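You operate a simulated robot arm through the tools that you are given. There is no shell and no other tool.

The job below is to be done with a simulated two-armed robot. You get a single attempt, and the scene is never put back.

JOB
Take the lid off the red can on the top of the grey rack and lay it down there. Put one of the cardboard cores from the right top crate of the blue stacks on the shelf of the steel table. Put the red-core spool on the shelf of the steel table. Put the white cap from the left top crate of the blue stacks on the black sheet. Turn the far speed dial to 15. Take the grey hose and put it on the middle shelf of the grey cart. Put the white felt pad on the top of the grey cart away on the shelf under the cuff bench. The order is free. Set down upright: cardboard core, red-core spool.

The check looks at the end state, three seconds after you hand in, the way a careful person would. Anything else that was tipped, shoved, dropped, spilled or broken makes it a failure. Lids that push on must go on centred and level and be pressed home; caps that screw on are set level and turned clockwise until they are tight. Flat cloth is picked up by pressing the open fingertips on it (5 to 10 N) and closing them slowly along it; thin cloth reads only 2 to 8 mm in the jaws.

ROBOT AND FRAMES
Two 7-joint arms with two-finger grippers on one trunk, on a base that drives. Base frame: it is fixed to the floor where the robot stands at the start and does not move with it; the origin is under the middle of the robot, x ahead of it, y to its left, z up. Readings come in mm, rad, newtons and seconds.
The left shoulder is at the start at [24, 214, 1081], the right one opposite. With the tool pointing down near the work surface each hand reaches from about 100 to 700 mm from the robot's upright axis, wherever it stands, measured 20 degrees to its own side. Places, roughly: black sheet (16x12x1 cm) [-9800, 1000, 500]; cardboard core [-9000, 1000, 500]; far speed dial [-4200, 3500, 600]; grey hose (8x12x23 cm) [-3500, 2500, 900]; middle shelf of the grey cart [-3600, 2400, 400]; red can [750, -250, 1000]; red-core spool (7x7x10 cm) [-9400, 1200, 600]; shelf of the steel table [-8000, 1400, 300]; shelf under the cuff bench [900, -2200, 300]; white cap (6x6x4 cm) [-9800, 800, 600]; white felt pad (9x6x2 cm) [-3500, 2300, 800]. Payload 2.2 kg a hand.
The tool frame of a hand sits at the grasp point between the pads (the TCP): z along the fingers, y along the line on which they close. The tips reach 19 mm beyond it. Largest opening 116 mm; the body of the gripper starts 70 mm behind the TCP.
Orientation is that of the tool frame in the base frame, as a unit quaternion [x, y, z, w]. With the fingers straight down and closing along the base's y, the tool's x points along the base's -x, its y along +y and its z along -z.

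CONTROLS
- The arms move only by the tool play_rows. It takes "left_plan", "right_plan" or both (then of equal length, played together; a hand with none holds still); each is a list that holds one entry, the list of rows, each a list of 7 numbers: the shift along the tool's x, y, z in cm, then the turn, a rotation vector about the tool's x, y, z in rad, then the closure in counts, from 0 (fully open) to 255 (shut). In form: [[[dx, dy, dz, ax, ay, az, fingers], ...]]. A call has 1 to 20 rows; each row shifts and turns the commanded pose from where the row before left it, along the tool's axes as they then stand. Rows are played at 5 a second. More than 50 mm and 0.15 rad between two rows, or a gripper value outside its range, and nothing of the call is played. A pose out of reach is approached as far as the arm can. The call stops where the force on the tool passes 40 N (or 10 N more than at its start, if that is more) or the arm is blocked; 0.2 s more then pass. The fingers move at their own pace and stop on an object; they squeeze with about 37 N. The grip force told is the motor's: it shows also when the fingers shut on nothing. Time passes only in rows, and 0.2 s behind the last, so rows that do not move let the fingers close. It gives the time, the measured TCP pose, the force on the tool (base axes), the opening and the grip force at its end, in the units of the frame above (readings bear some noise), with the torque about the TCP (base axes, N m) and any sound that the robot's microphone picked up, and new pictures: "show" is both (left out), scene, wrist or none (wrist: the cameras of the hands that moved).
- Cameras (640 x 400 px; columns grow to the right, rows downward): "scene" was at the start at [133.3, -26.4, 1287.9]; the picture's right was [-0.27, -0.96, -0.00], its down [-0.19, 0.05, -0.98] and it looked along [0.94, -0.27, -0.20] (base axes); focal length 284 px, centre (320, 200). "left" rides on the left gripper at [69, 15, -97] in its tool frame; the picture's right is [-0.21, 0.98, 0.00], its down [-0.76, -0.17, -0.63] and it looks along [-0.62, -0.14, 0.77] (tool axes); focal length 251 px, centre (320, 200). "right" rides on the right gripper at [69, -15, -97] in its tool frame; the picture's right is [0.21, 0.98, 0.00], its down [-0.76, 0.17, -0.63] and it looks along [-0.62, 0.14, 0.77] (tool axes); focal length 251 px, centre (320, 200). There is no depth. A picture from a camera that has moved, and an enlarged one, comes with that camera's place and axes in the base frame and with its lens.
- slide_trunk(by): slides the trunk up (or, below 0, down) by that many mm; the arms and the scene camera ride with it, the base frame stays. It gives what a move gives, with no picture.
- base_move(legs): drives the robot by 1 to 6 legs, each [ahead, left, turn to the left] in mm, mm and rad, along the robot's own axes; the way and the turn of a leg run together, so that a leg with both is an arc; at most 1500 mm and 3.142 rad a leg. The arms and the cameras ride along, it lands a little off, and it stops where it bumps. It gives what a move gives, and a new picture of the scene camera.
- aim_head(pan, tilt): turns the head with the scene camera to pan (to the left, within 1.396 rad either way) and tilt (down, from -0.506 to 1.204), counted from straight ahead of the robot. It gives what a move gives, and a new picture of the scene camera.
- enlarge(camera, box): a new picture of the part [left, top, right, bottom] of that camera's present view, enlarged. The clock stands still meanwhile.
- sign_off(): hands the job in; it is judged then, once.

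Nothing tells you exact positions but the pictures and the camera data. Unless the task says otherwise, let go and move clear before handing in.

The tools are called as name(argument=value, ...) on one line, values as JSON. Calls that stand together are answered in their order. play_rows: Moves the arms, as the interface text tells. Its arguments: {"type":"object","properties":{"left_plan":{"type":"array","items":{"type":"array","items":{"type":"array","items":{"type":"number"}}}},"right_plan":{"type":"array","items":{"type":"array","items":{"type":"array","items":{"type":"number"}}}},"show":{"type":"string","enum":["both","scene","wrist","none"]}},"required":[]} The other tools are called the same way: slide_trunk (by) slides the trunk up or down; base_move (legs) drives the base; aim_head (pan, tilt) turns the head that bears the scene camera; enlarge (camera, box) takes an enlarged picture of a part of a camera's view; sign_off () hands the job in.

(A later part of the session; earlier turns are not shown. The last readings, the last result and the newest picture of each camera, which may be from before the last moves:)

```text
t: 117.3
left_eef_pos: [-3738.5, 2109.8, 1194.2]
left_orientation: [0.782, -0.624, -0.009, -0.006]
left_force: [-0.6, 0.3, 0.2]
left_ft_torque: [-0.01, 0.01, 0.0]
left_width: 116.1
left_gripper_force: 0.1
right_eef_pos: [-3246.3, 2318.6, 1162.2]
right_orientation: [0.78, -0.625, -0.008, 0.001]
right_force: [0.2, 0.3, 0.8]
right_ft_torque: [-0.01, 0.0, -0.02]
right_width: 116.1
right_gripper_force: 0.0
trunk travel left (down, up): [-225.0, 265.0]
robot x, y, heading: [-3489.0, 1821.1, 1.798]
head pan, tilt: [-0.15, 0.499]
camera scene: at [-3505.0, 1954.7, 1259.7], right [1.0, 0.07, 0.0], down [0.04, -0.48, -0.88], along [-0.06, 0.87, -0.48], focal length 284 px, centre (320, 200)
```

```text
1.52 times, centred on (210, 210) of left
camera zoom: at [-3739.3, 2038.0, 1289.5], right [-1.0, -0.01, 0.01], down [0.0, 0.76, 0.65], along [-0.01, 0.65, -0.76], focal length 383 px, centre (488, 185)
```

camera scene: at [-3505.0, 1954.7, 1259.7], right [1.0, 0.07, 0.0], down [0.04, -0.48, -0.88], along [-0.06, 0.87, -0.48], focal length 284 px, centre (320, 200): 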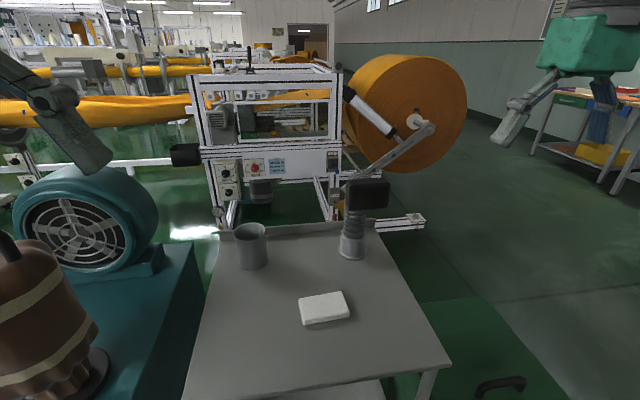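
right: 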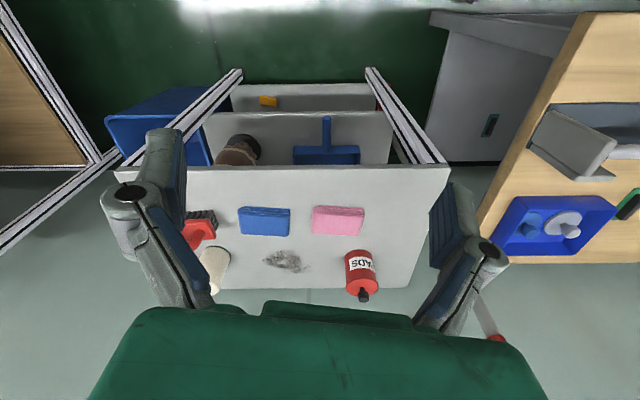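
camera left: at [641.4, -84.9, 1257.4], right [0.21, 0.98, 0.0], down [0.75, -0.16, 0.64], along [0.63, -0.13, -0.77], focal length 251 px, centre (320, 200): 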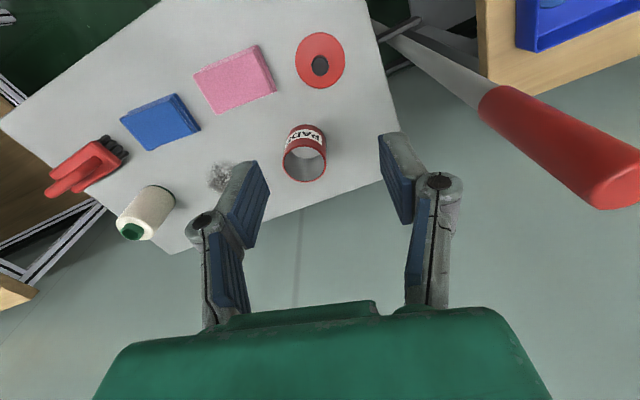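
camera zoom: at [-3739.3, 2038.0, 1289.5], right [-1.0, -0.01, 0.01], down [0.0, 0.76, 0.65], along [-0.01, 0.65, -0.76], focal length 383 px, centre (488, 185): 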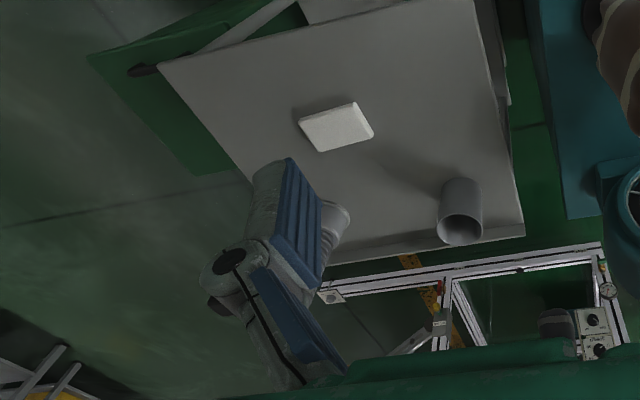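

enlarge(camera="scene", box=[310, 160, 420, 280])

enlarge(camera="right", box=[330, 160, 470, 280])

```text
3.33 times, centred on (365, 220) of scene
camera zoom: at [-3505.0, 1954.7, 1259.7], right [1.0, 0.07, 0.0], down [0.04, -0.48, -0.88], along [-0.06, 0.87, -0.48], focal length 946 px, centre (170, 133)
```

zoom: 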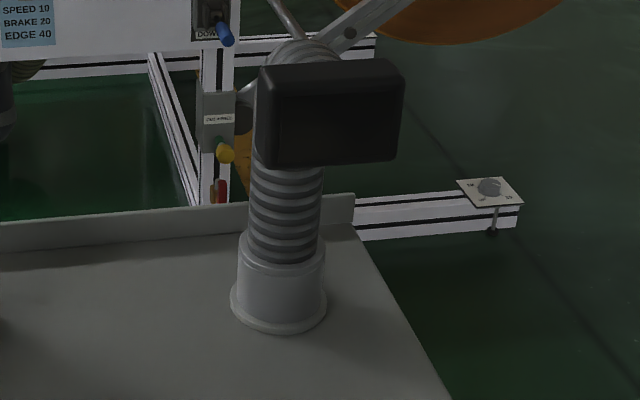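

```text
3.33 times, centred on (400, 220) of right
camera zoom: at [-3215.4, 2253.1, 1258.5], right [-0.91, -0.42, 0.01], down [-0.32, 0.7, 0.64], along [-0.28, 0.58, -0.76], focal length 838 px, centre (53, 133)
```

zoom: 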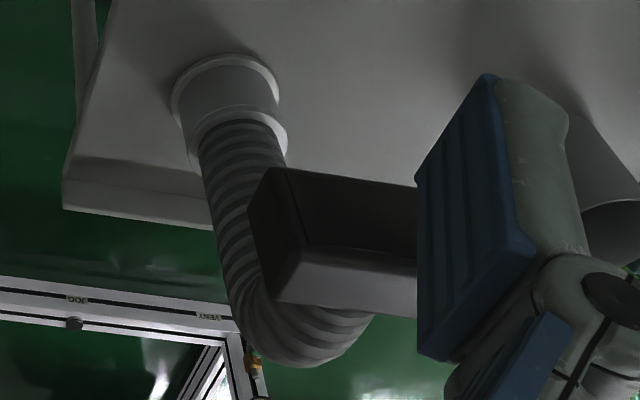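

The hose is a crook: tube base at about (-3467, 2509), cart top z≈816, with the nozzle overhanging toward me at z≈975–1040. I will grip the tube below the nozzle with the right hand held level, so I bring the hand in front and pitch it forward.

play_rows(right_plan=[[[-1.0, 4.3, 1.5, 0, 0, 0, 0], [-1.0, 4.3, 1.5, 0, 0, 0, 0], [-1.0, 4.3, 1.5, 0, 0, 0, 0], [-1.0, 4.3, 1.5, 0, 0, 0, 0], [0, 0, 0, 0, -0.15, 0, 0], [0, 0, 0, 0, -0.15, 0, 0], [0, 0, 0, 0, -0.15, 0, 0], [0, 0, 0, 0, -0.15, 0, 0], [0, 0, 0, 0, -0.15, 0, 0], [0, 0, 0, 0, -0.15, 0, 0], [0, 0, 0, 0, -0.15, 0, 0], [0, 0, 0, 0, -0.15, 0, 0], [0, 0, 0, 0, -0.15, 0, 0], [0, 0, 0, 0, -0.15, 0, 0], [0, 0, 0, 0, -0.07, 0, 0]]])

```text
t: 120.5
left_eef_pos: [-3738.7, 2110.0, 1192.5]
left_orientation: [0.781, -0.624, -0.009, -0.006]
left_force: [-0.3, 0.4, 0.3]
left_ft_torque: [-0.01, -0.02, 0.01]
left_width: 116.0
left_gripper_force: 0.1
right_eef_pos: [-3430.1, 2328.4, 1105.5]
right_orientation: [-0.545, 0.443, 0.558, 0.442]
right_force: [0.7, 0.5, 0.6]
right_ft_torque: [0.01, 0.0, 0.02]
right_width: 115.8
right_gripper_force: 0.1
right hand out of reach, approached as far as the arm can: row 14
trunk travel left (down, up): [-225.0, 265.0]
robot x, y, heading: [-3488.7, 1822.8, 1.797]
head pan, tilt: [-0.15, 0.499]
camera scene: at [-3505.8, 1955.1, 1259.6], right [1.0, 0.07, 0.0], down [0.04, -0.48, -0.88], along [-0.06, 0.87, -0.48], focal length 284 px, centre (320, 200)
camera right: at [-3395.6, 2238.2, 1036.6], right [-0.96, -0.21, -0.2], down [-0.01, -0.66, 0.75], along [-0.29, 0.72, 0.63], focal length 251 px, centre (320, 200)
```

scene: 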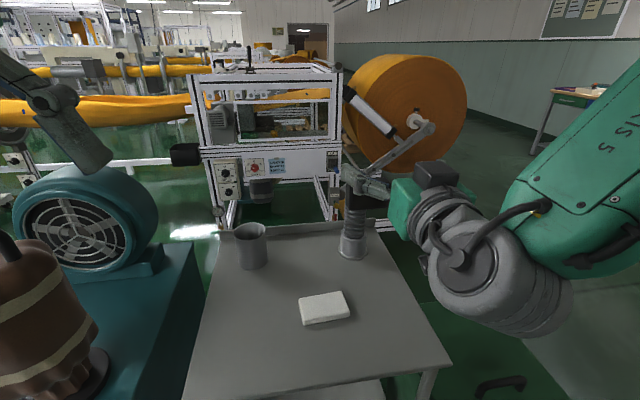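
right: 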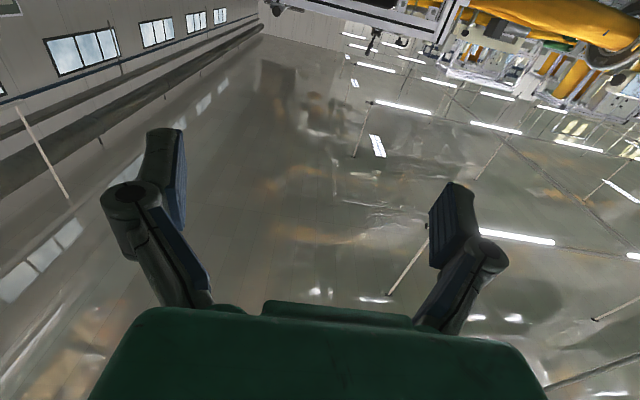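

enlarge(camera="scene", box=[320, 140, 520, 300])

```text
2.50 times, centred on (420, 220) of scene
camera zoom: at [-3505.8, 1955.1, 1259.6], right [1.0, 0.07, 0.0], down [0.04, -0.48, -0.88], along [-0.06, 0.87, -0.48], focal length 709 px, centre (70, 150)
```

zoom: 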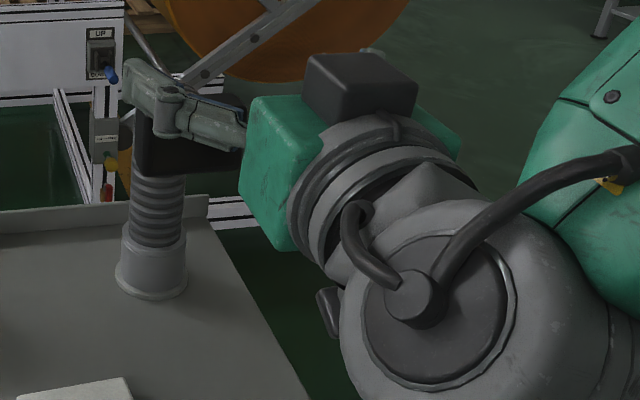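

I can grip the nozzle itself squarely (about 75–80 mm wide), which leaves the camera and body clear of the cart. I lower to nozzle height and check.

play_rows(right_plan=[[[2.5, -0.4, 0, 0, 0, 0, 0], [2.5, -0.4, 0, 0, 0, 0, 0], [2.5, 0, 0, 0, 0, 0, 0], [2.2, 0, 0, 0, 0, 0, 0], [0, 0, 1.5, 0, 0, 0, 0], [0, 0, 1.5, 0, 0, 0, 0]]])

enlarge(camera="scene", box=[300, 140, 460, 280])

```text
t: 121.9
left_eef_pos: [-3738.3, 2111.1, 1193.7]
left_orientation: [0.781, -0.624, -0.008, -0.005]
left_force: [0.4, -0.5, 0.5]
left_ft_torque: [-0.02, -0.02, 0.01]
left_width: 116.0
left_gripper_force: 0.0
right_eef_pos: [-3430.4, 2364.5, 1007.8]
right_orientation: [-0.546, 0.443, 0.557, 0.441]
right_force: [-0.8, -0.3, -0.8]
right_ft_torque: [0.01, 0.03, -0.02]
right_width: 115.9
right_gripper_force: 0.2
right hand out of reach, approached as far as the arm can: row 1
trunk travel left (down, up): [-225.0, 265.0]
robot x, y, heading: [-3489.9, 1822.6, 1.799]
head pan, tilt: [-0.15, 0.499]
camera scene: at [-3504.2, 1955.8, 1259.5], right [1.0, 0.07, 0.0], down [0.04, -0.48, -0.88], along [-0.06, 0.87, -0.48], focal length 284 px, centre (320, 200)
camera right: at [-3395.6, 2272.9, 938.8], right [-0.96, -0.21, -0.2], down [-0.01, -0.66, 0.75], along [-0.29, 0.72, 0.63], focal length 251 px, centre (320, 200)
```

scene: 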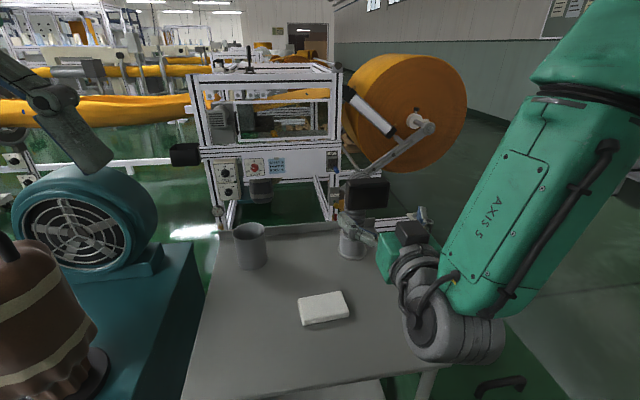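
right: 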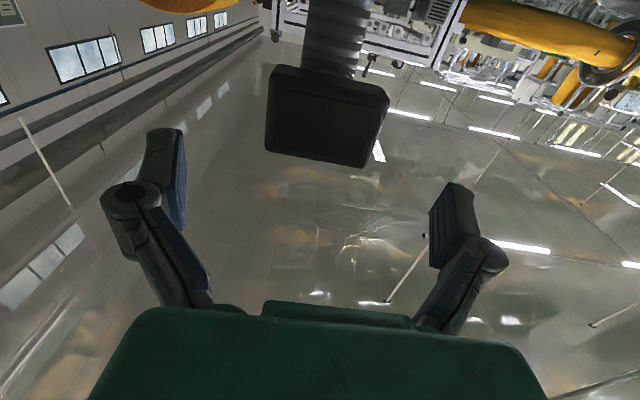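

```text
2.86 times, centred on (380, 210) of scene
camera zoom: at [-3504.2, 1955.8, 1259.5], right [1.0, 0.07, 0.0], down [0.04, -0.48, -0.88], along [-0.06, 0.87, -0.48], focal length 811 px, centre (149, 171)
```

zoom: 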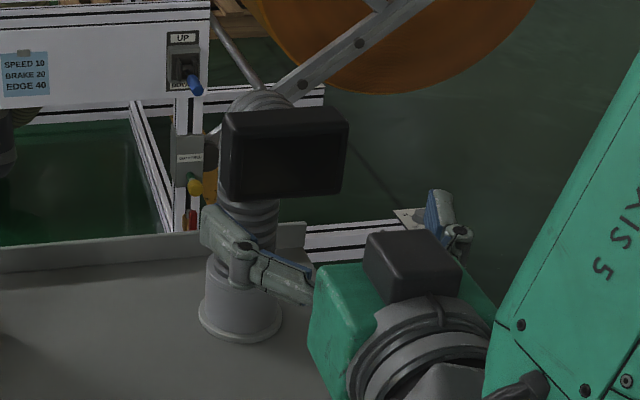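

The nozzle is centred between the fingers ahead. I advance and close on it.

play_rows(right_plan=[[[0, 0.2, 2.5, 0, 0, 0, 0], [0, 0.1, 2.5, 0, 0, 0, 0], [0, 0, 2.0, 0, 0, 0, 0], [0, 0, 1.2, 0, 0, 0, 0], [0, 0, 0, 0, 0, 0, 0]]])

enlarge(camera="scene", box=[300, 140, 460, 280])

```text
t: 123.1
left_eef_pos: [-3739.7, 2110.1, 1193.5]
left_orientation: [0.782, -0.623, -0.008, -0.006]
left_force: [0.7, 0.3, 0.0]
left_ft_torque: [0.05, 0.02, -0.04]
left_width: 115.8
left_gripper_force: 0.1
right_eef_pos: [-3452.0, 2442.9, 1009.5]
right_orientation: [-0.546, 0.443, 0.557, 0.442]
right_force: [0.4, 0.0, -0.2]
right_ft_torque: [0.01, 0.0, 0.03]
right_width: 116.0
right_gripper_force: 0.1
trunk travel left (down, up): [-225.0, 265.0]
robot x, y, heading: [-3491.4, 1828.2, 1.79]
head pan, tilt: [-0.15, 0.499]
camera scene: at [-3505.8, 1955.4, 1259.5], right [1.0, 0.07, 0.0], down [0.04, -0.48, -0.88], along [-0.06, 0.87, -0.48], focal length 284 px, centre (320, 200)
camera right: at [-3417.0, 2352.1, 941.7], right [-0.96, -0.21, -0.2], down [-0.01, -0.66, 0.75], along [-0.29, 0.72, 0.63], focal length 251 px, centre (320, 200)
```

scene: 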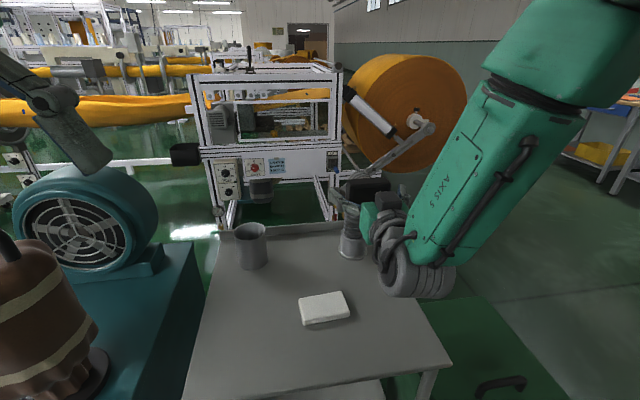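
right: 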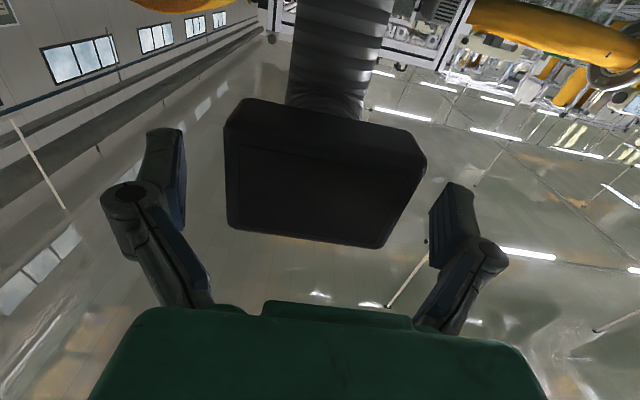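

```text
2.86 times, centred on (380, 210) of scene
camera zoom: at [-3505.8, 1955.4, 1259.5], right [1.0, 0.07, 0.0], down [0.04, -0.48, -0.88], along [-0.06, 0.87, -0.48], focal length 811 px, centre (149, 171)
```

zoom: 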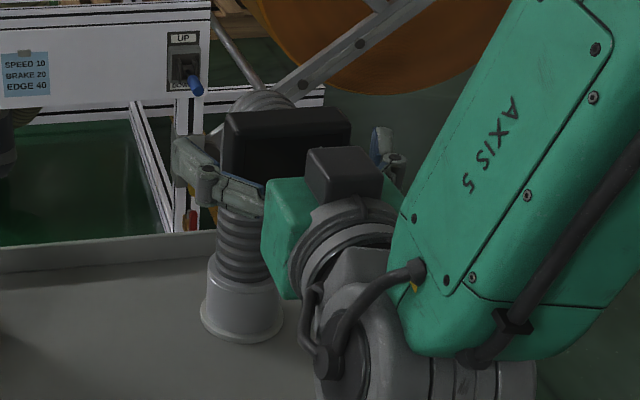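

play_rows(right_plan=[[[0, 0, 0, 0, 0, 0, 60], [0, 0, 0, 0, 0, 0, 110], [0, 0, 0, 0, 0, 0, 255], [0, 0, 0, 0, 0, 0, 255], [0, 0, 0, 0, 0, 0, 255], [-0.3, 0, 0, 0, 0, 0, 255], [-0.5, 0, 0, 0, 0, 0, 255], [-1.0, 0, 0, 0, 0, 0, 255], [0, 0, 0, 0, 0, 0, 255]]])

enlarge(camera="scene", box=[300, 140, 460, 280])

```text
t: 125.1
left_eef_pos: [-3739.8, 2110.8, 1192.7]
left_orientation: [0.782, -0.624, -0.007, -0.005]
left_force: [0.5, -0.2, 0.2]
left_ft_torque: [0.02, 0.0, -0.03]
left_width: 115.9
left_gripper_force: 0.1
right_eef_pos: [-3451.5, 2443.9, 1026.8]
right_orientation: [-0.547, 0.443, 0.556, 0.442]
right_force: [0.4, -0.7, -3.8]
right_ft_torque: [-0.23, -0.06, 0.0]
right_width: 82.2
right_gripper_force: 37.2
trunk travel left (down, up): [-225.0, 265.0]
robot x, y, heading: [-3489.9, 1826.2, 1.794]
head pan, tilt: [-0.15, 0.499]
camera scene: at [-3505.6, 1956.4, 1259.4], right [1.0, 0.07, 0.0], down [0.04, -0.48, -0.88], along [-0.06, 0.87, -0.48], focal length 284 px, centre (320, 200)
camera right: at [-3417.4, 2352.3, 957.4], right [-0.96, -0.21, -0.2], down [-0.01, -0.66, 0.75], along [-0.29, 0.72, 0.63], focal length 251 px, centre (320, 200)
```

scene: 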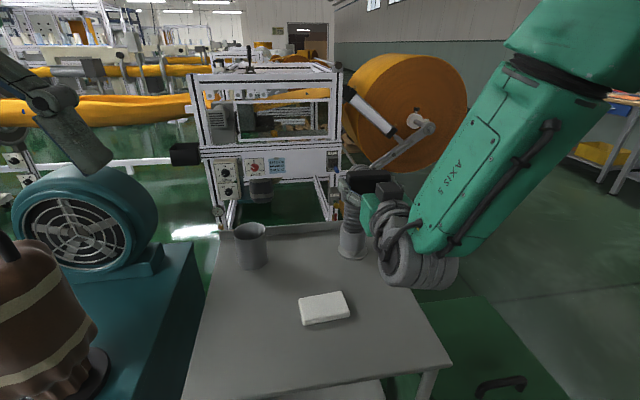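
right: 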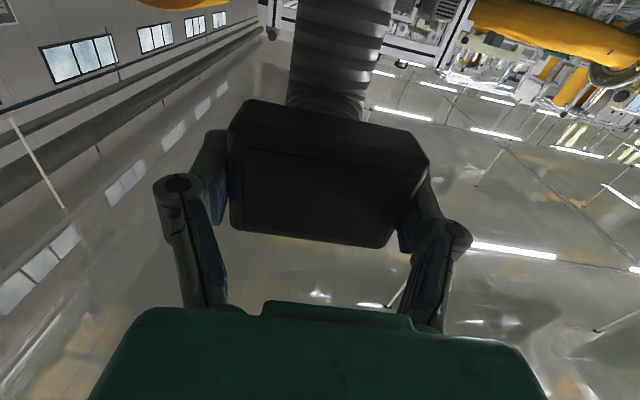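

```text
2.86 times, centred on (380, 210) of scene
camera zoom: at [-3505.6, 1956.4, 1259.4], right [1.0, 0.07, 0.0], down [0.04, -0.48, -0.88], along [-0.06, 0.87, -0.48], focal length 811 px, centre (149, 171)
```

zoom: 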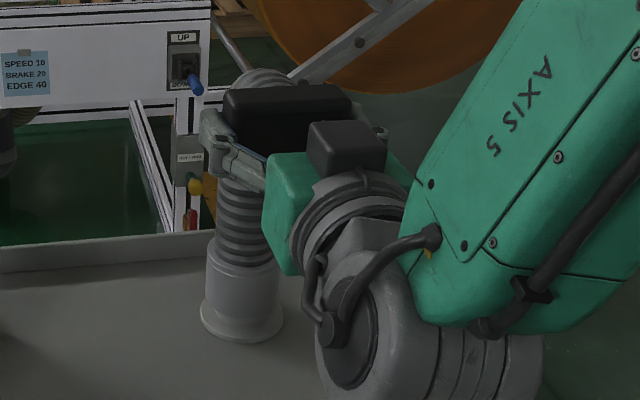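

The hose is held firmly by its nozzle (weight ~4 N, no slip). I lift it a bit more, draw the hand back, then back the robot off so I can lower it to the middle shelf level.

play_rows(right_plan=[[[-1.5, 0, 0, 0, 0, 0, 255], [-1.5, 0, 0, 0, 0, 0, 255], [-1, 0, -1, 0, 0, 0, 255], [0, 0.5, -2, 0, 0, 0, 255], [0, 0.8, -2, 0, 0, 0, 255], [0, 0.8, -2, 0, 0, 0, 255], [0, 0.8, -1, 0, 0, 0, 255]]], show="scene")

base_move(legs=[[-330, 0, 0]])

aim_head(pan=-0.1, tilt=0.75)

```text
t: 126.7
left_eef_pos: [-3738.5, 2110.6, 1193.6]
left_orientation: [0.782, -0.624, -0.007, -0.005]
left_force: [-0.7, -0.4, 0.4]
left_ft_torque: [0.0, 0.01, 0.01]
left_width: 116.0
left_gripper_force: 0.1
right_eef_pos: [-3461.1, 2355.9, 1066.3]
right_orientation: [-0.547, 0.443, 0.557, 0.442]
right_force: [0.0, -0.6, -4.8]
right_ft_torque: [-0.24, -0.07, 0.04]
right_width: 81.8
right_gripper_force: 36.8
trunk travel left (down, up): [-225.0, 265.0]
robot x, y, heading: [-3490.5, 1821.9, 1.798]
head pan, tilt: [-0.15, 0.499]
camera scene: at [-3505.3, 1956.1, 1259.4], right [1.0, 0.07, 0.0], down [0.04, -0.48, -0.88], along [-0.06, 0.87, -0.48], focal length 284 px, centre (320, 200)
```

scene: 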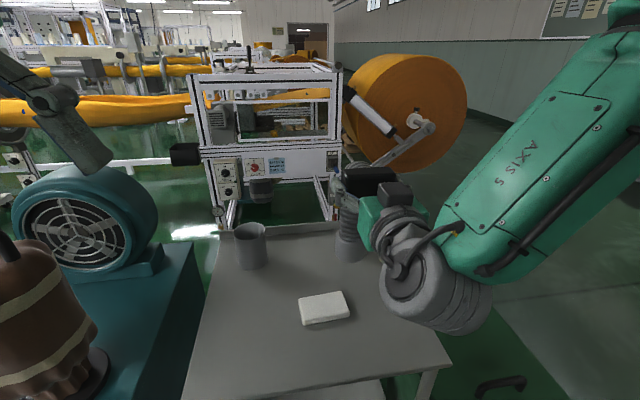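

```text
t: 128.9
left_eef_pos: [-3664.8, 1787.9, 1193.5]
left_orientation: [0.78, -0.626, -0.008, -0.006]
left_force: [-0.3, -0.3, 0.5]
left_ft_torque: [0.03, -0.03, -0.02]
left_width: 116.2
left_gripper_force: 0.0
right_eef_pos: [-3387.0, 2034.2, 1065.2]
right_orientation: [-0.546, 0.444, 0.556, 0.443]
right_force: [-0.2, -0.9, -3.8]
right_ft_torque: [-0.26, -0.01, 0.01]
right_width: 82.1
right_gripper_force: 36.8
trunk travel left (down, up): [-225.0, 265.0]
robot x, y, heading: [-3414.2, 1497.4, 1.792]
head pan, tilt: [-0.15, 0.499]
camera scene: at [-3432.0, 1632.8, 1259.4], right [1.0, 0.07, 0.0], down [0.03, -0.48, -0.88], along [-0.06, 0.87, -0.48], focal length 284 px, centre (320, 200)
```

scene: 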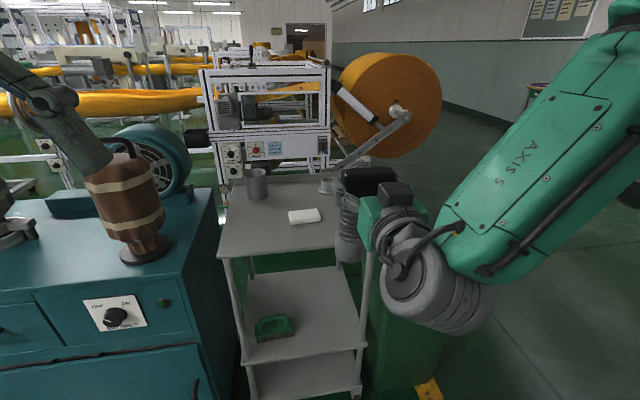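

```text
t: 129.7
left_eef_pos: [-3663.6, 1786.2, 1192.9]
left_orientation: [0.78, -0.626, -0.006, -0.004]
left_force: [-0.9, 0.0, 0.8]
left_ft_torque: [-0.02, 0.02, 0.03]
left_width: 115.8
left_gripper_force: 0.0
right_eef_pos: [-3385.7, 2031.3, 1067.0]
right_orientation: [-0.545, 0.443, 0.557, 0.443]
right_force: [0.4, -0.1, -3.7]
right_ft_torque: [-0.23, -0.07, 0.03]
right_width: 81.8
right_gripper_force: 37.3
trunk travel left (down, up): [-225.0, 265.0]
robot x, y, heading: [-3418.8, 1499.0, 1.786]
head pan, tilt: [-0.099, 0.75]
camera scene: at [-3435.5, 1624.5, 1237.5], right [0.99, 0.12, 0.0], down [0.08, -0.68, -0.73], along [-0.09, 0.72, -0.68], focal length 284 px, centre (320, 200)
```

scene: 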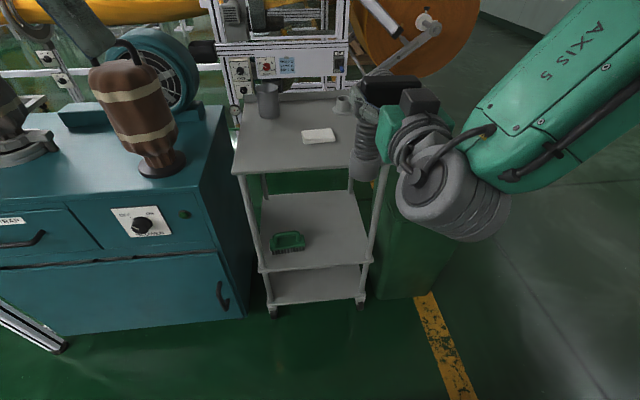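

Something light remains where the hose stood; I check it and the hose's lower end.

enlarge(camera="scene", box=[300, 60, 460, 200])

enlarge(camera="scene", box=[220, 80, 400, 330])

```text
2.86 times, centred on (380, 130) of scene
camera zoom: at [-3435.5, 1624.5, 1237.5], right [0.99, 0.12, 0.0], down [0.08, -0.68, -0.73], along [-0.09, 0.72, -0.68], focal length 811 px, centre (149, 400)
```

zoom: 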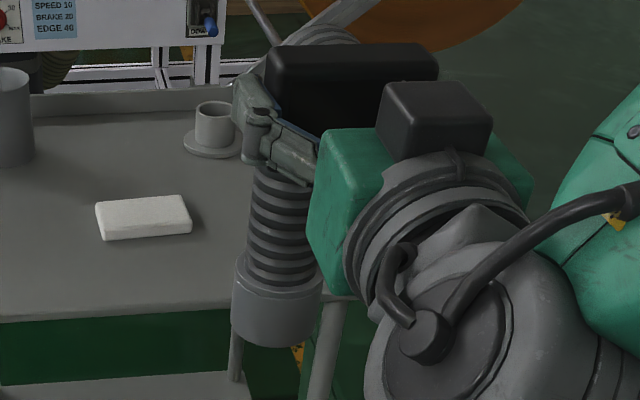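

```text
1.60 times, centred on (310, 205) of scene
camera zoom: at [-3435.5, 1624.5, 1237.5], right [0.99, 0.12, 0.0], down [0.08, -0.68, -0.73], along [-0.09, 0.72, -0.68], focal length 454 px, centre (336, 192)
```

zoom: 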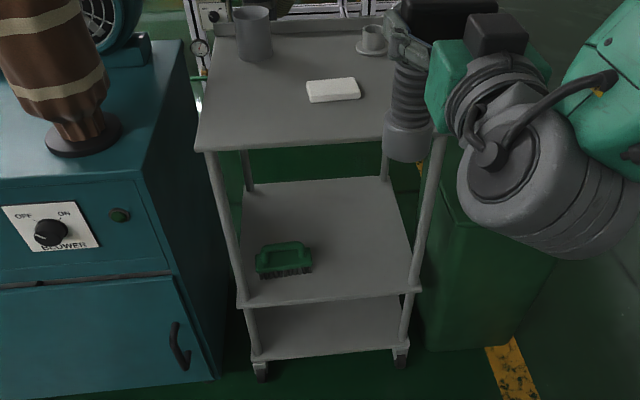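

The hose simply came off a fixed stub – fine. Middle shelf top is at z≈392 with a green brush on its left; I lower the hose in front of the cart to shelf height.

play_rows(right_plan=[[[4.0, 0, 0, 0, 0, 0, 255], [4.2, 0, 0, 0, 0, 0, 255], [4.2, 0, 0, 0, 0, 0, 255], [4.2, 0, 0, 0, 0, 0, 255], [4.2, 0, 0, 0, 0, 0, 255], [4.2, 0, 0, 0, 0, 0, 255], [4.2, 0, 0, 0, 0, 0, 255], [4.2, 0, 0, 0, 0, 0, 255], [4.2, 0, 0, 0, 0, 0, 255], [4.2, 0, 0, 0, 0, 0, 255], [4.2, 0, 0, 0, 0, 0, 255], [0, 0, 0, 0, 0, 0, 255]]])

```text
t: 132.3
left_eef_pos: [-3666.2, 1786.0, 1191.7]
left_orientation: [0.78, -0.626, -0.006, -0.004]
left_force: [0.0, 0.1, 0.4]
left_ft_torque: [0.0, -0.01, -0.02]
left_width: 116.2
left_gripper_force: 0.0
right_eef_pos: [-3410.3, 2032.1, 610.3]
right_orientation: [-0.545, 0.443, 0.554, 0.447]
right_force: [-0.3, -0.2, -4.6]
right_ft_torque: [-0.2, -0.04, -0.04]
right_width: 81.8
right_gripper_force: 36.9
right hand out of reach, approached as far as the arm can: row 8, 9, 10
trunk travel left (down, up): [-225.0, 265.0]
robot x, y, heading: [-3418.7, 1499.3, 1.79]
head pan, tilt: [-0.099, 0.75]
camera scene: at [-3436.6, 1624.4, 1237.5], right [0.99, 0.12, 0.0], down [0.08, -0.68, -0.73], along [-0.09, 0.72, -0.68], focal length 284 px, centre (320, 200)
camera right: at [-3378.1, 1941.2, 540.7], right [-0.96, -0.2, -0.21], down [-0.03, -0.66, 0.75], along [-0.29, 0.72, 0.63], focal length 251 px, centre (320, 200)
```

scene: 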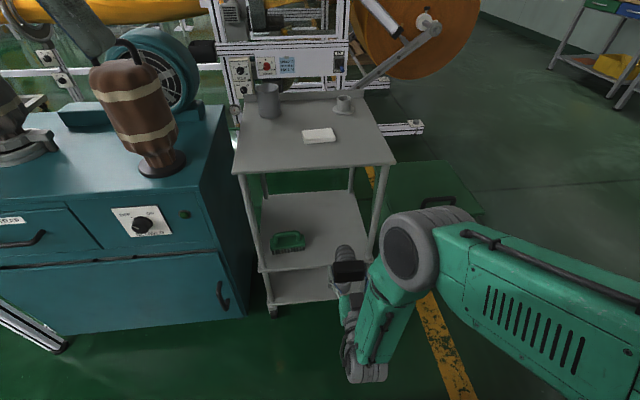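
right: 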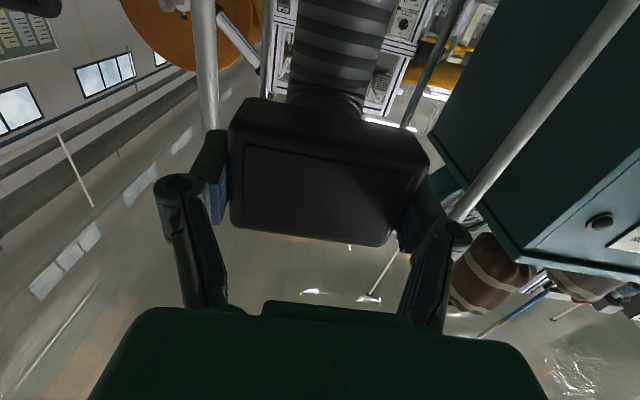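

The hose hangs level at shelf height, cuff bottom about 25 mm above the shelf. I drive in slowly.

base_move(legs=[[150, 0, 0]])

enlarge(camera="scene", box=[220, 120, 460, 400])

enlarge(camera="right", box=[0, 0, 640, 400])

```text
t: 133.7
left_eef_pos: [-3697.0, 1932.4, 1190.9]
left_orientation: [0.779, -0.627, -0.005, -0.005]
left_force: [-1.0, -0.3, -1.4]
left_ft_torque: [-0.05, 0.0, 0.01]
left_width: 116.2
left_gripper_force: 0.2
right_eef_pos: [-3440.5, 2175.7, 610.6]
right_orientation: [-0.544, 0.445, 0.553, 0.448]
right_force: [0.2, 0.6, -4.3]
right_ft_torque: [-0.23, -0.02, 0.03]
right_width: 81.7
right_gripper_force: 36.9
trunk travel left (down, up): [-225.0, 265.0]
robot x, y, heading: [-3448.3, 1645.2, 1.786]
head pan, tilt: [-0.099, 0.75]
camera scene: at [-3468.6, 1768.9, 1237.4], right [0.99, 0.12, 0.0], down [0.08, -0.68, -0.73], along [-0.08, 0.72, -0.69], focal length 284 px, centre (320, 200)
```

scene: 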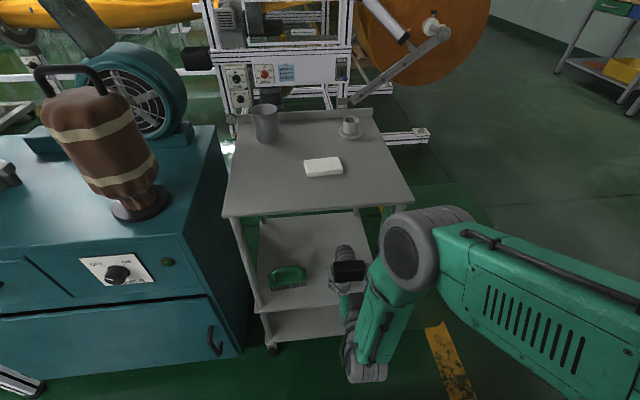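

```text
1.43 times, centred on (340, 260) of scene
camera zoom: at [-3468.6, 1768.9, 1237.4], right [0.99, 0.12, 0.0], down [0.08, -0.68, -0.73], along [-0.08, 0.72, -0.69], focal length 405 px, centre (291, 114)
```

zoom: 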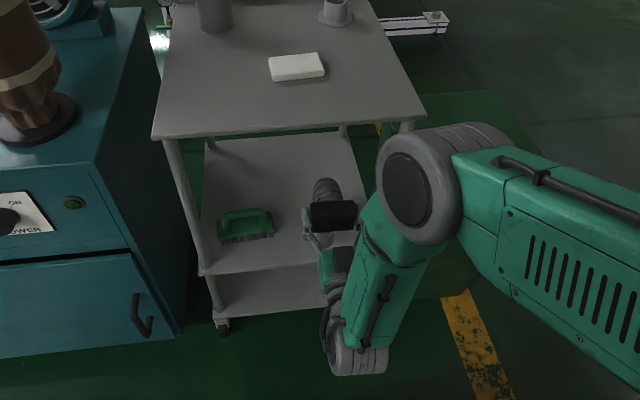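

```text
1.00 times, centred on (320, 200) of right (not enlarged: the box is as wide or as high as the picture)
camera zoom: at [-3408.7, 2085.1, 540.5], right [-0.96, -0.2, -0.21], down [-0.03, -0.66, 0.75], along [-0.29, 0.72, 0.63], focal length 251 px, centre (320, 200)
```

zoom: 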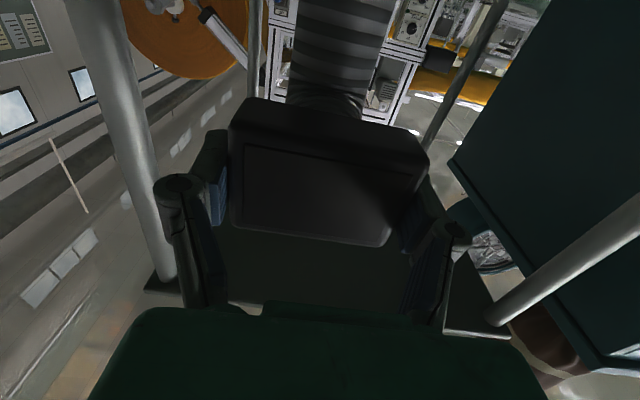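

base_move(legs=[[72, 0, 0]])

enlarge(camera="scene", box=[220, 120, 460, 400])

```text
t: 134.7
left_eef_pos: [-3710.3, 2001.3, 1190.6]
left_orientation: [0.779, -0.627, -0.005, -0.002]
left_force: [0.2, 0.1, 0.1]
left_ft_torque: [-0.05, -0.02, 0.0]
left_width: 116.1
left_gripper_force: 0.0
right_eef_pos: [-3456.0, 2245.9, 609.9]
right_orientation: [-0.544, 0.444, 0.554, 0.448]
right_force: [-0.4, 1.1, -3.5]
right_ft_torque: [-0.18, -0.05, -0.01]
right_width: 81.6
right_gripper_force: 36.6
trunk travel left (down, up): [-225.0, 265.0]
robot x, y, heading: [-3463.5, 1714.4, 1.789]
head pan, tilt: [-0.099, 0.75]
camera scene: at [-3483.9, 1840.3, 1237.3], right [0.99, 0.12, 0.0], down [0.08, -0.68, -0.73], along [-0.08, 0.72, -0.69], focal length 284 px, centre (320, 200)
```

scene: 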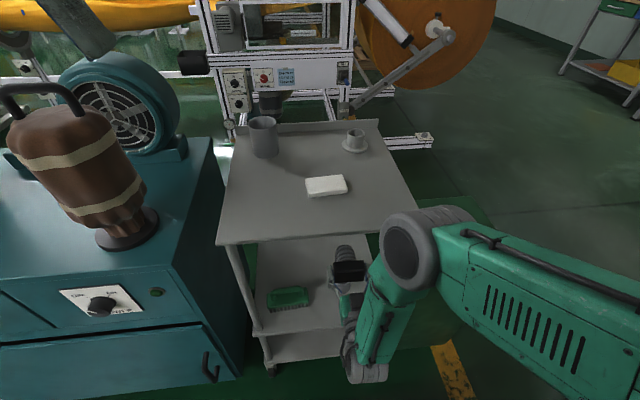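

```text
1.43 times, centred on (340, 260) of scene
camera zoom: at [-3483.9, 1840.3, 1237.3], right [0.99, 0.12, 0.0], down [0.08, -0.68, -0.73], along [-0.08, 0.72, -0.69], focal length 405 px, centre (291, 114)
```

zoom: 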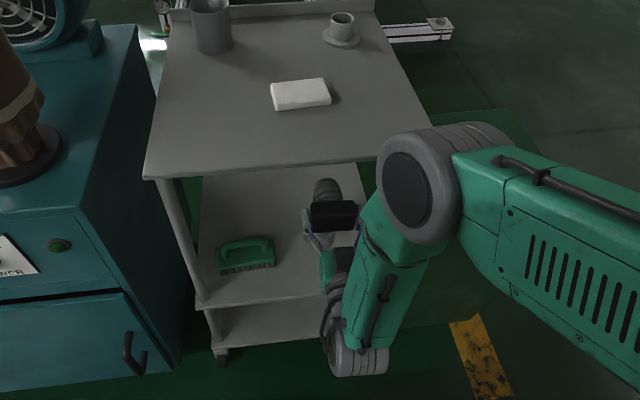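

The hose is over the shelf, about 11 cm in from the front edge. I lower it in small steps until it touches.

play_rows(right_plan=[[[0.8, 0, 0, 0, 0, 0, 255], [0.6, 0, 0, 0, 0, 0, 255], [0.4, 0, 0, 0, 0, 0, 255], [0, 0, 0, 0, 0, 0, 255]]], show="none")

play_rows(right_plan=[[[0.3, 0, 0, 0, 0, 0, 255], [0.3, 0, 0, 0, 0, 0, 255], [0, 0, 0, 0, 0, 0, 255]]], show="none")

```text
t: 135.7
left_eef_pos: [-3709.8, 1997.4, 1190.0]
left_orientation: [0.779, -0.627, -0.003, -0.001]
left_force: [-0.1, 0.1, -0.2]
left_ft_torque: [0.0, 0.01, -0.02]
left_width: 116.2
left_gripper_force: 0.0
right_eef_pos: [-3456.3, 2243.9, 594.0]
right_orientation: [-0.542, 0.445, 0.553, 0.45]
right_force: [-0.1, -0.8, -4.0]
right_ft_torque: [-0.23, -0.07, -0.01]
right_width: 81.8
right_gripper_force: 36.5
trunk travel left (down, up): [-225.0, 265.0]
robot x, y, heading: [-3467.0, 1714.0, 1.787]
head pan, tilt: [-0.099, 0.75]
```

```text
t: 136.5
left_eef_pos: [-3709.9, 1999.2, 1190.2]
left_orientation: [0.779, -0.627, -0.003, -0.002]
left_force: [-0.9, 0.1, 0.5]
left_ft_torque: [0.02, 0.01, 0.02]
left_width: 116.1
left_gripper_force: 0.0
right_eef_pos: [-3456.9, 2243.7, 585.9]
right_orientation: [-0.543, 0.444, 0.553, 0.449]
right_force: [-0.2, 0.5, -3.7]
right_ft_torque: [-0.21, -0.06, 0.01]
right_width: 81.9
right_gripper_force: 37.1
trunk travel left (down, up): [-225.0, 265.0]
robot x, y, heading: [-3467.5, 1714.8, 1.786]
head pan, tilt: [-0.099, 0.75]
```

play_rows(right_plan=[[[0.3, 0, 0, 0, 0, 0, 255], [0.2, 0, 0, 0, 0, 0, 255], [0, 0, 0, 0, 0, 0, 255]]], show="none")

play_rows(right_plan=[[[0.3, 0, 0, 0, 0, 0, 255], [0, 0, 0, 0, 0, 0, 255]]], show="scene")

```text
t: 137.3
left_eef_pos: [-3709.1, 1998.6, 1189.6]
left_orientation: [0.779, -0.627, -0.003, -0.001]
left_force: [0.0, 0.6, -0.1]
left_ft_torque: [0.01, 0.02, 0.05]
left_width: 116.2
left_gripper_force: 0.0
right_eef_pos: [-3455.7, 2244.0, 583.3]
right_orientation: [-0.543, 0.443, 0.554, 0.449]
right_force: [-1.2, -1.4, -4.0]
right_ft_torque: [-0.24, -0.07, -0.01]
right_width: 81.7
right_gripper_force: 37.0
trunk travel left (down, up): [-225.0, 265.0]
robot x, y, heading: [-3464.8, 1715.3, 1.779]
head pan, tilt: [-0.099, 0.75]
```

```text
t: 137.9
left_eef_pos: [-3709.5, 1997.6, 1189.9]
left_orientation: [0.779, -0.627, -0.003, -0.002]
left_force: [-0.1, -0.2, 0.3]
left_ft_torque: [-0.04, -0.02, -0.02]
left_width: 116.0
left_gripper_force: 0.1
right_eef_pos: [-3456.4, 2244.7, 580.9]
right_orientation: [-0.543, 0.444, 0.553, 0.449]
right_force: [-0.3, -0.3, -3.4]
right_ft_torque: [-0.26, -0.07, 0.03]
right_width: 81.5
right_gripper_force: 36.6
trunk travel left (down, up): [-225.0, 265.0]
robot x, y, heading: [-3466.6, 1715.0, 1.786]
head pan, tilt: [-0.099, 0.75]
camera scene: at [-3483.4, 1839.0, 1237.5], right [0.99, 0.12, 0.0], down [0.08, -0.68, -0.73], along [-0.08, 0.72, -0.68], focal length 284 px, centre (320, 200)
```

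scene: 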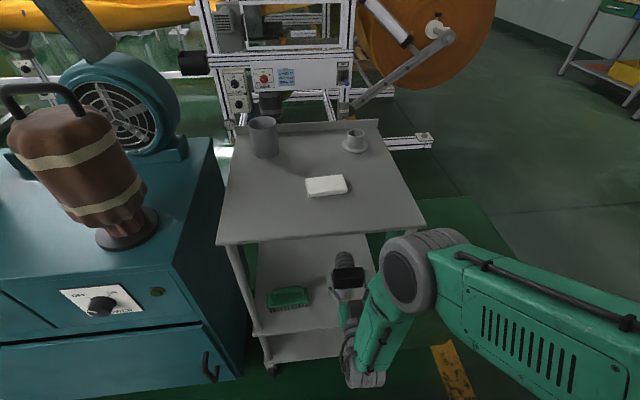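

play_rows(right_plan=[[[0.3, 0, 0, 0, 0, 0, 255], [0, 0, 0, 0, 0, 0, 255]]], show="none")

play_rows(right_plan=[[[0.3, 0, 0, 0, 0, 0, 255], [0, 0, 0, 0, 0, 0, 255]]], show="none")

play_rows(right_plan=[[[0.3, 0, 0, 0, 0, 0, 255], [0, 0, 0, 0, 0, 0, 255]]], show="none")

```text
t: 138.5
left_eef_pos: [-3709.5, 1998.4, 1189.7]
left_orientation: [0.779, -0.627, -0.003, -0.002]
left_force: [1.0, 0.1, 0.0]
left_ft_torque: [0.01, 0.01, -0.01]
left_width: 116.2
left_gripper_force: 0.0
right_eef_pos: [-3456.0, 2244.9, 577.7]
right_orientation: [-0.543, 0.444, 0.553, 0.449]
right_force: [0.2, -0.4, -5.2]
right_ft_torque: [-0.21, -0.05, 0.04]
right_width: 81.7
right_gripper_force: 36.5
trunk travel left (down, up): [-225.0, 265.0]
robot x, y, heading: [-3464.1, 1718.4, 1.789]
head pan, tilt: [-0.099, 0.75]
```

```text
t: 139.1
left_eef_pos: [-3710.0, 1998.5, 1190.8]
left_orientation: [0.779, -0.627, -0.004, -0.002]
left_force: [0.2, -0.5, 0.6]
left_ft_torque: [0.01, 0.01, 0.01]
left_width: 116.2
left_gripper_force: 0.0
right_eef_pos: [-3454.7, 2245.6, 572.6]
right_orientation: [-0.543, 0.444, 0.553, 0.449]
right_force: [0.1, -0.5, -3.6]
right_ft_torque: [-0.22, 0.0, -0.04]
right_width: 81.5
right_gripper_force: 36.9
trunk travel left (down, up): [-225.0, 265.0]
robot x, y, heading: [-3464.3, 1713.8, 1.785]
head pan, tilt: [-0.099, 0.75]
```

```text
t: 139.7
left_eef_pos: [-3709.1, 1998.6, 1188.9]
left_orientation: [0.779, -0.627, -0.004, -0.002]
left_force: [-0.1, -0.1, -0.8]
left_ft_torque: [0.04, 0.03, 0.0]
left_width: 115.9
left_gripper_force: 0.1
right_eef_pos: [-3455.3, 2243.8, 571.3]
right_orientation: [-0.542, 0.445, 0.553, 0.45]
right_force: [0.2, 0.9, -3.5]
right_ft_torque: [-0.23, -0.02, -0.02]
right_width: 81.7
right_gripper_force: 37.6
trunk travel left (down, up): [-225.0, 265.0]
robot x, y, heading: [-3465.2, 1714.5, 1.784]
head pan, tilt: [-0.099, 0.75]
```

play_rows(right_plan=[[[0.3, 0, 0, 0, 0, 0, 255], [0, 0, 0, 0, 0, 0, 255]]], show="none")

play_rows(right_plan=[[[0.3, 0, 0, 0, 0, 0, 255], [0, 0, 0, 0, 0, 0, 255]]], show="none")

play_rows(right_plan=[[[0.3, 0, 0, 0, 0, 0, 255], [0, 0, 0, 0, 0, 0, 255]]], show="both")

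```text
t: 140.3
left_eef_pos: [-3709.4, 1998.3, 1189.9]
left_orientation: [0.779, -0.627, -0.003, -0.002]
left_force: [-0.9, 0.3, 0.2]
left_ft_torque: [0.02, -0.02, -0.03]
left_width: 116.0
left_gripper_force: 0.1
right_eef_pos: [-3455.5, 2245.2, 567.5]
right_orientation: [-0.542, 0.444, 0.554, 0.449]
right_force: [0.6, 0.4, -3.0]
right_ft_torque: [-0.01, -0.03, 0.02]
right_width: 81.5
right_gripper_force: 37.0
trunk travel left (down, up): [-225.0, 265.0]
robot x, y, heading: [-3463.8, 1716.6, 1.785]
head pan, tilt: [-0.099, 0.75]
```

```text
t: 140.9
left_eef_pos: [-3709.9, 1995.9, 1191.7]
left_orientation: [0.779, -0.628, -0.005, -0.002]
left_force: [-0.6, -0.2, -0.3]
left_ft_torque: [-0.01, 0.03, 0.01]
left_width: 115.9
left_gripper_force: 0.0
right_eef_pos: [-3456.0, 2244.1, 566.2]
right_orientation: [-0.541, 0.442, 0.556, 0.45]
right_force: [0.6, -4.2, 14.0]
right_ft_torque: [0.73, -0.16, -0.07]
right_width: 82.0
right_gripper_force: 37.3
trunk travel left (down, up): [-225.0, 265.0]
robot x, y, heading: [-3462.1, 1714.2, 1.785]
head pan, tilt: [-0.099, 0.75]
```

```text
t: 141.5
left_eef_pos: [-3707.7, 1998.3, 1191.2]
left_orientation: [0.778, -0.628, -0.006, -0.003]
left_force: [-0.2, 0.0, 0.5]
left_ft_torque: [-0.06, 0.03, 0.02]
left_width: 115.8
left_gripper_force: 0.0
right_eef_pos: [-3456.7, 2246.4, 567.4]
right_orientation: [-0.537, 0.441, 0.559, 0.453]
right_force: [0.4, -4.1, 18.0]
right_ft_torque: [0.09, -0.08, -0.07]
right_width: 81.5
right_gripper_force: 37.0
trunk travel left (down, up): [-225.0, 265.0]
robot x, y, heading: [-3457.6, 1711.5, 1.781]
head pan, tilt: [-0.099, 0.75]
stopped in row 2 (right hand): the force on the tool passed its limit at 40 N (the readings are from after the stop); the commanded pose is now the measured one
camera scene: at [-3483.5, 1836.8, 1237.7], right [0.99, 0.12, 0.0], down [0.08, -0.68, -0.73], along [-0.08, 0.73, -0.68], focal length 284 px, centre (320, 200)
camera right: at [-3423.3, 2157.3, 495.5], right [-0.96, -0.19, -0.21], down [-0.02, -0.68, 0.74], along [-0.28, 0.71, 0.64], focal length 251 px, centre (320, 200)
```

scene: 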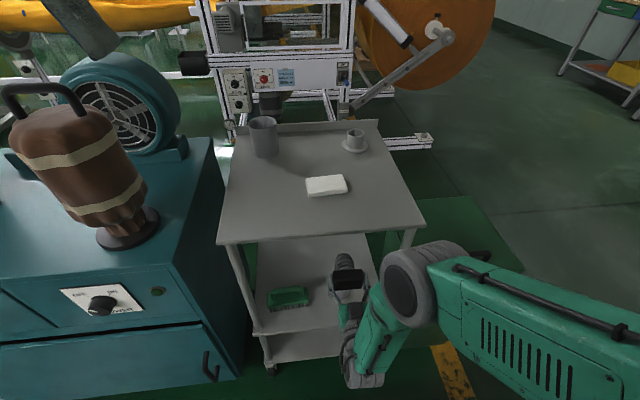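
right: 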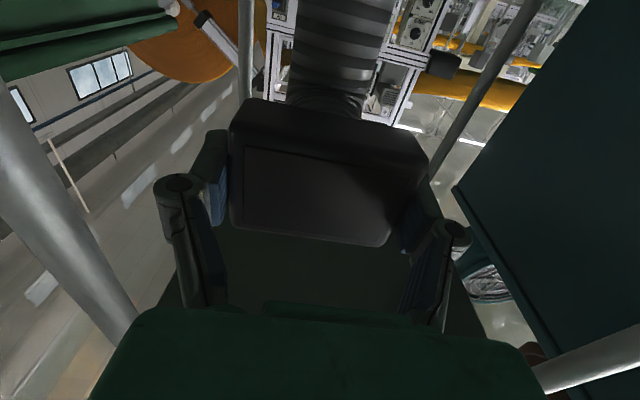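

The hose now rests on the shelf. I relieve the pressure, open, and draw the hand straight back.

play_rows(right_plan=[[[-0.1, 0, 0, 0, 0, 0, 255], [0, 0, 0, 0, 0, 0, 130], [0, 0, 0, 0, 0, 0, 0], [0, 0, 0, 0, 0, 0, 0], [0, 0, -1.0, 0, 0, 0, 0], [0, 0, -1.5, 0, 0, 0, 0]]])

enlarge(camera="scene", box=[220, 200, 420, 400])

```text
t: 142.9
left_eef_pos: [-3707.4, 1998.2, 1192.0]
left_orientation: [0.779, -0.627, -0.004, -0.002]
left_force: [-0.1, 0.2, 0.6]
left_ft_torque: [0.0, -0.02, -0.04]
left_width: 115.8
left_gripper_force: 0.0
right_eef_pos: [-3451.3, 2220.2, 564.1]
right_orientation: [-0.54, 0.442, 0.556, 0.452]
right_force: [-0.7, 0.1, -0.4]
right_ft_torque: [-0.02, -0.01, 0.0]
right_width: 116.1
right_gripper_force: 0.1
trunk travel left (down, up): [-225.0, 265.0]
robot x, y, heading: [-3462.3, 1715.4, 1.786]
head pan, tilt: [-0.099, 0.75]
camera scene: at [-3483.4, 1838.0, 1237.6], right [0.99, 0.12, 0.0], down [0.08, -0.68, -0.73], along [-0.08, 0.72, -0.68], focal length 284 px, centre (320, 200)
camera right: at [-3418.2, 2130.3, 494.6], right [-0.96, -0.19, -0.21], down [-0.03, -0.67, 0.74], along [-0.28, 0.72, 0.64], focal length 251 px, centre (320, 200)
```

scene: 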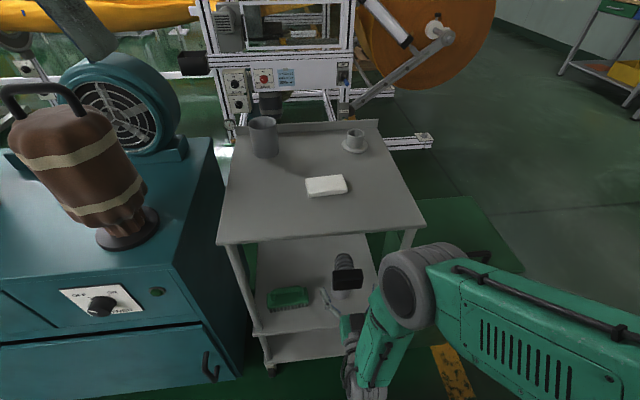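
right: 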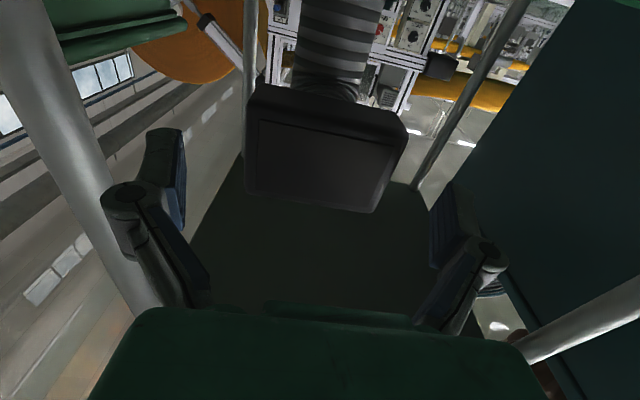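

```text
2.00 times, centred on (320, 300) of scene
camera zoom: at [-3483.4, 1838.0, 1237.6], right [0.99, 0.12, 0.0], down [0.08, -0.68, -0.73], along [-0.08, 0.72, -0.68], focal length 567 px, centre (320, 0)
```

zoom: 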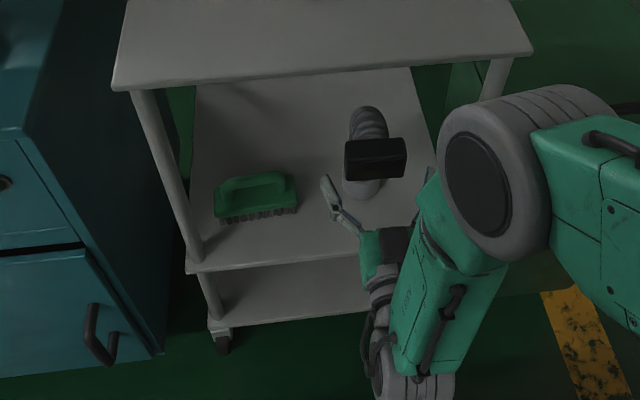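

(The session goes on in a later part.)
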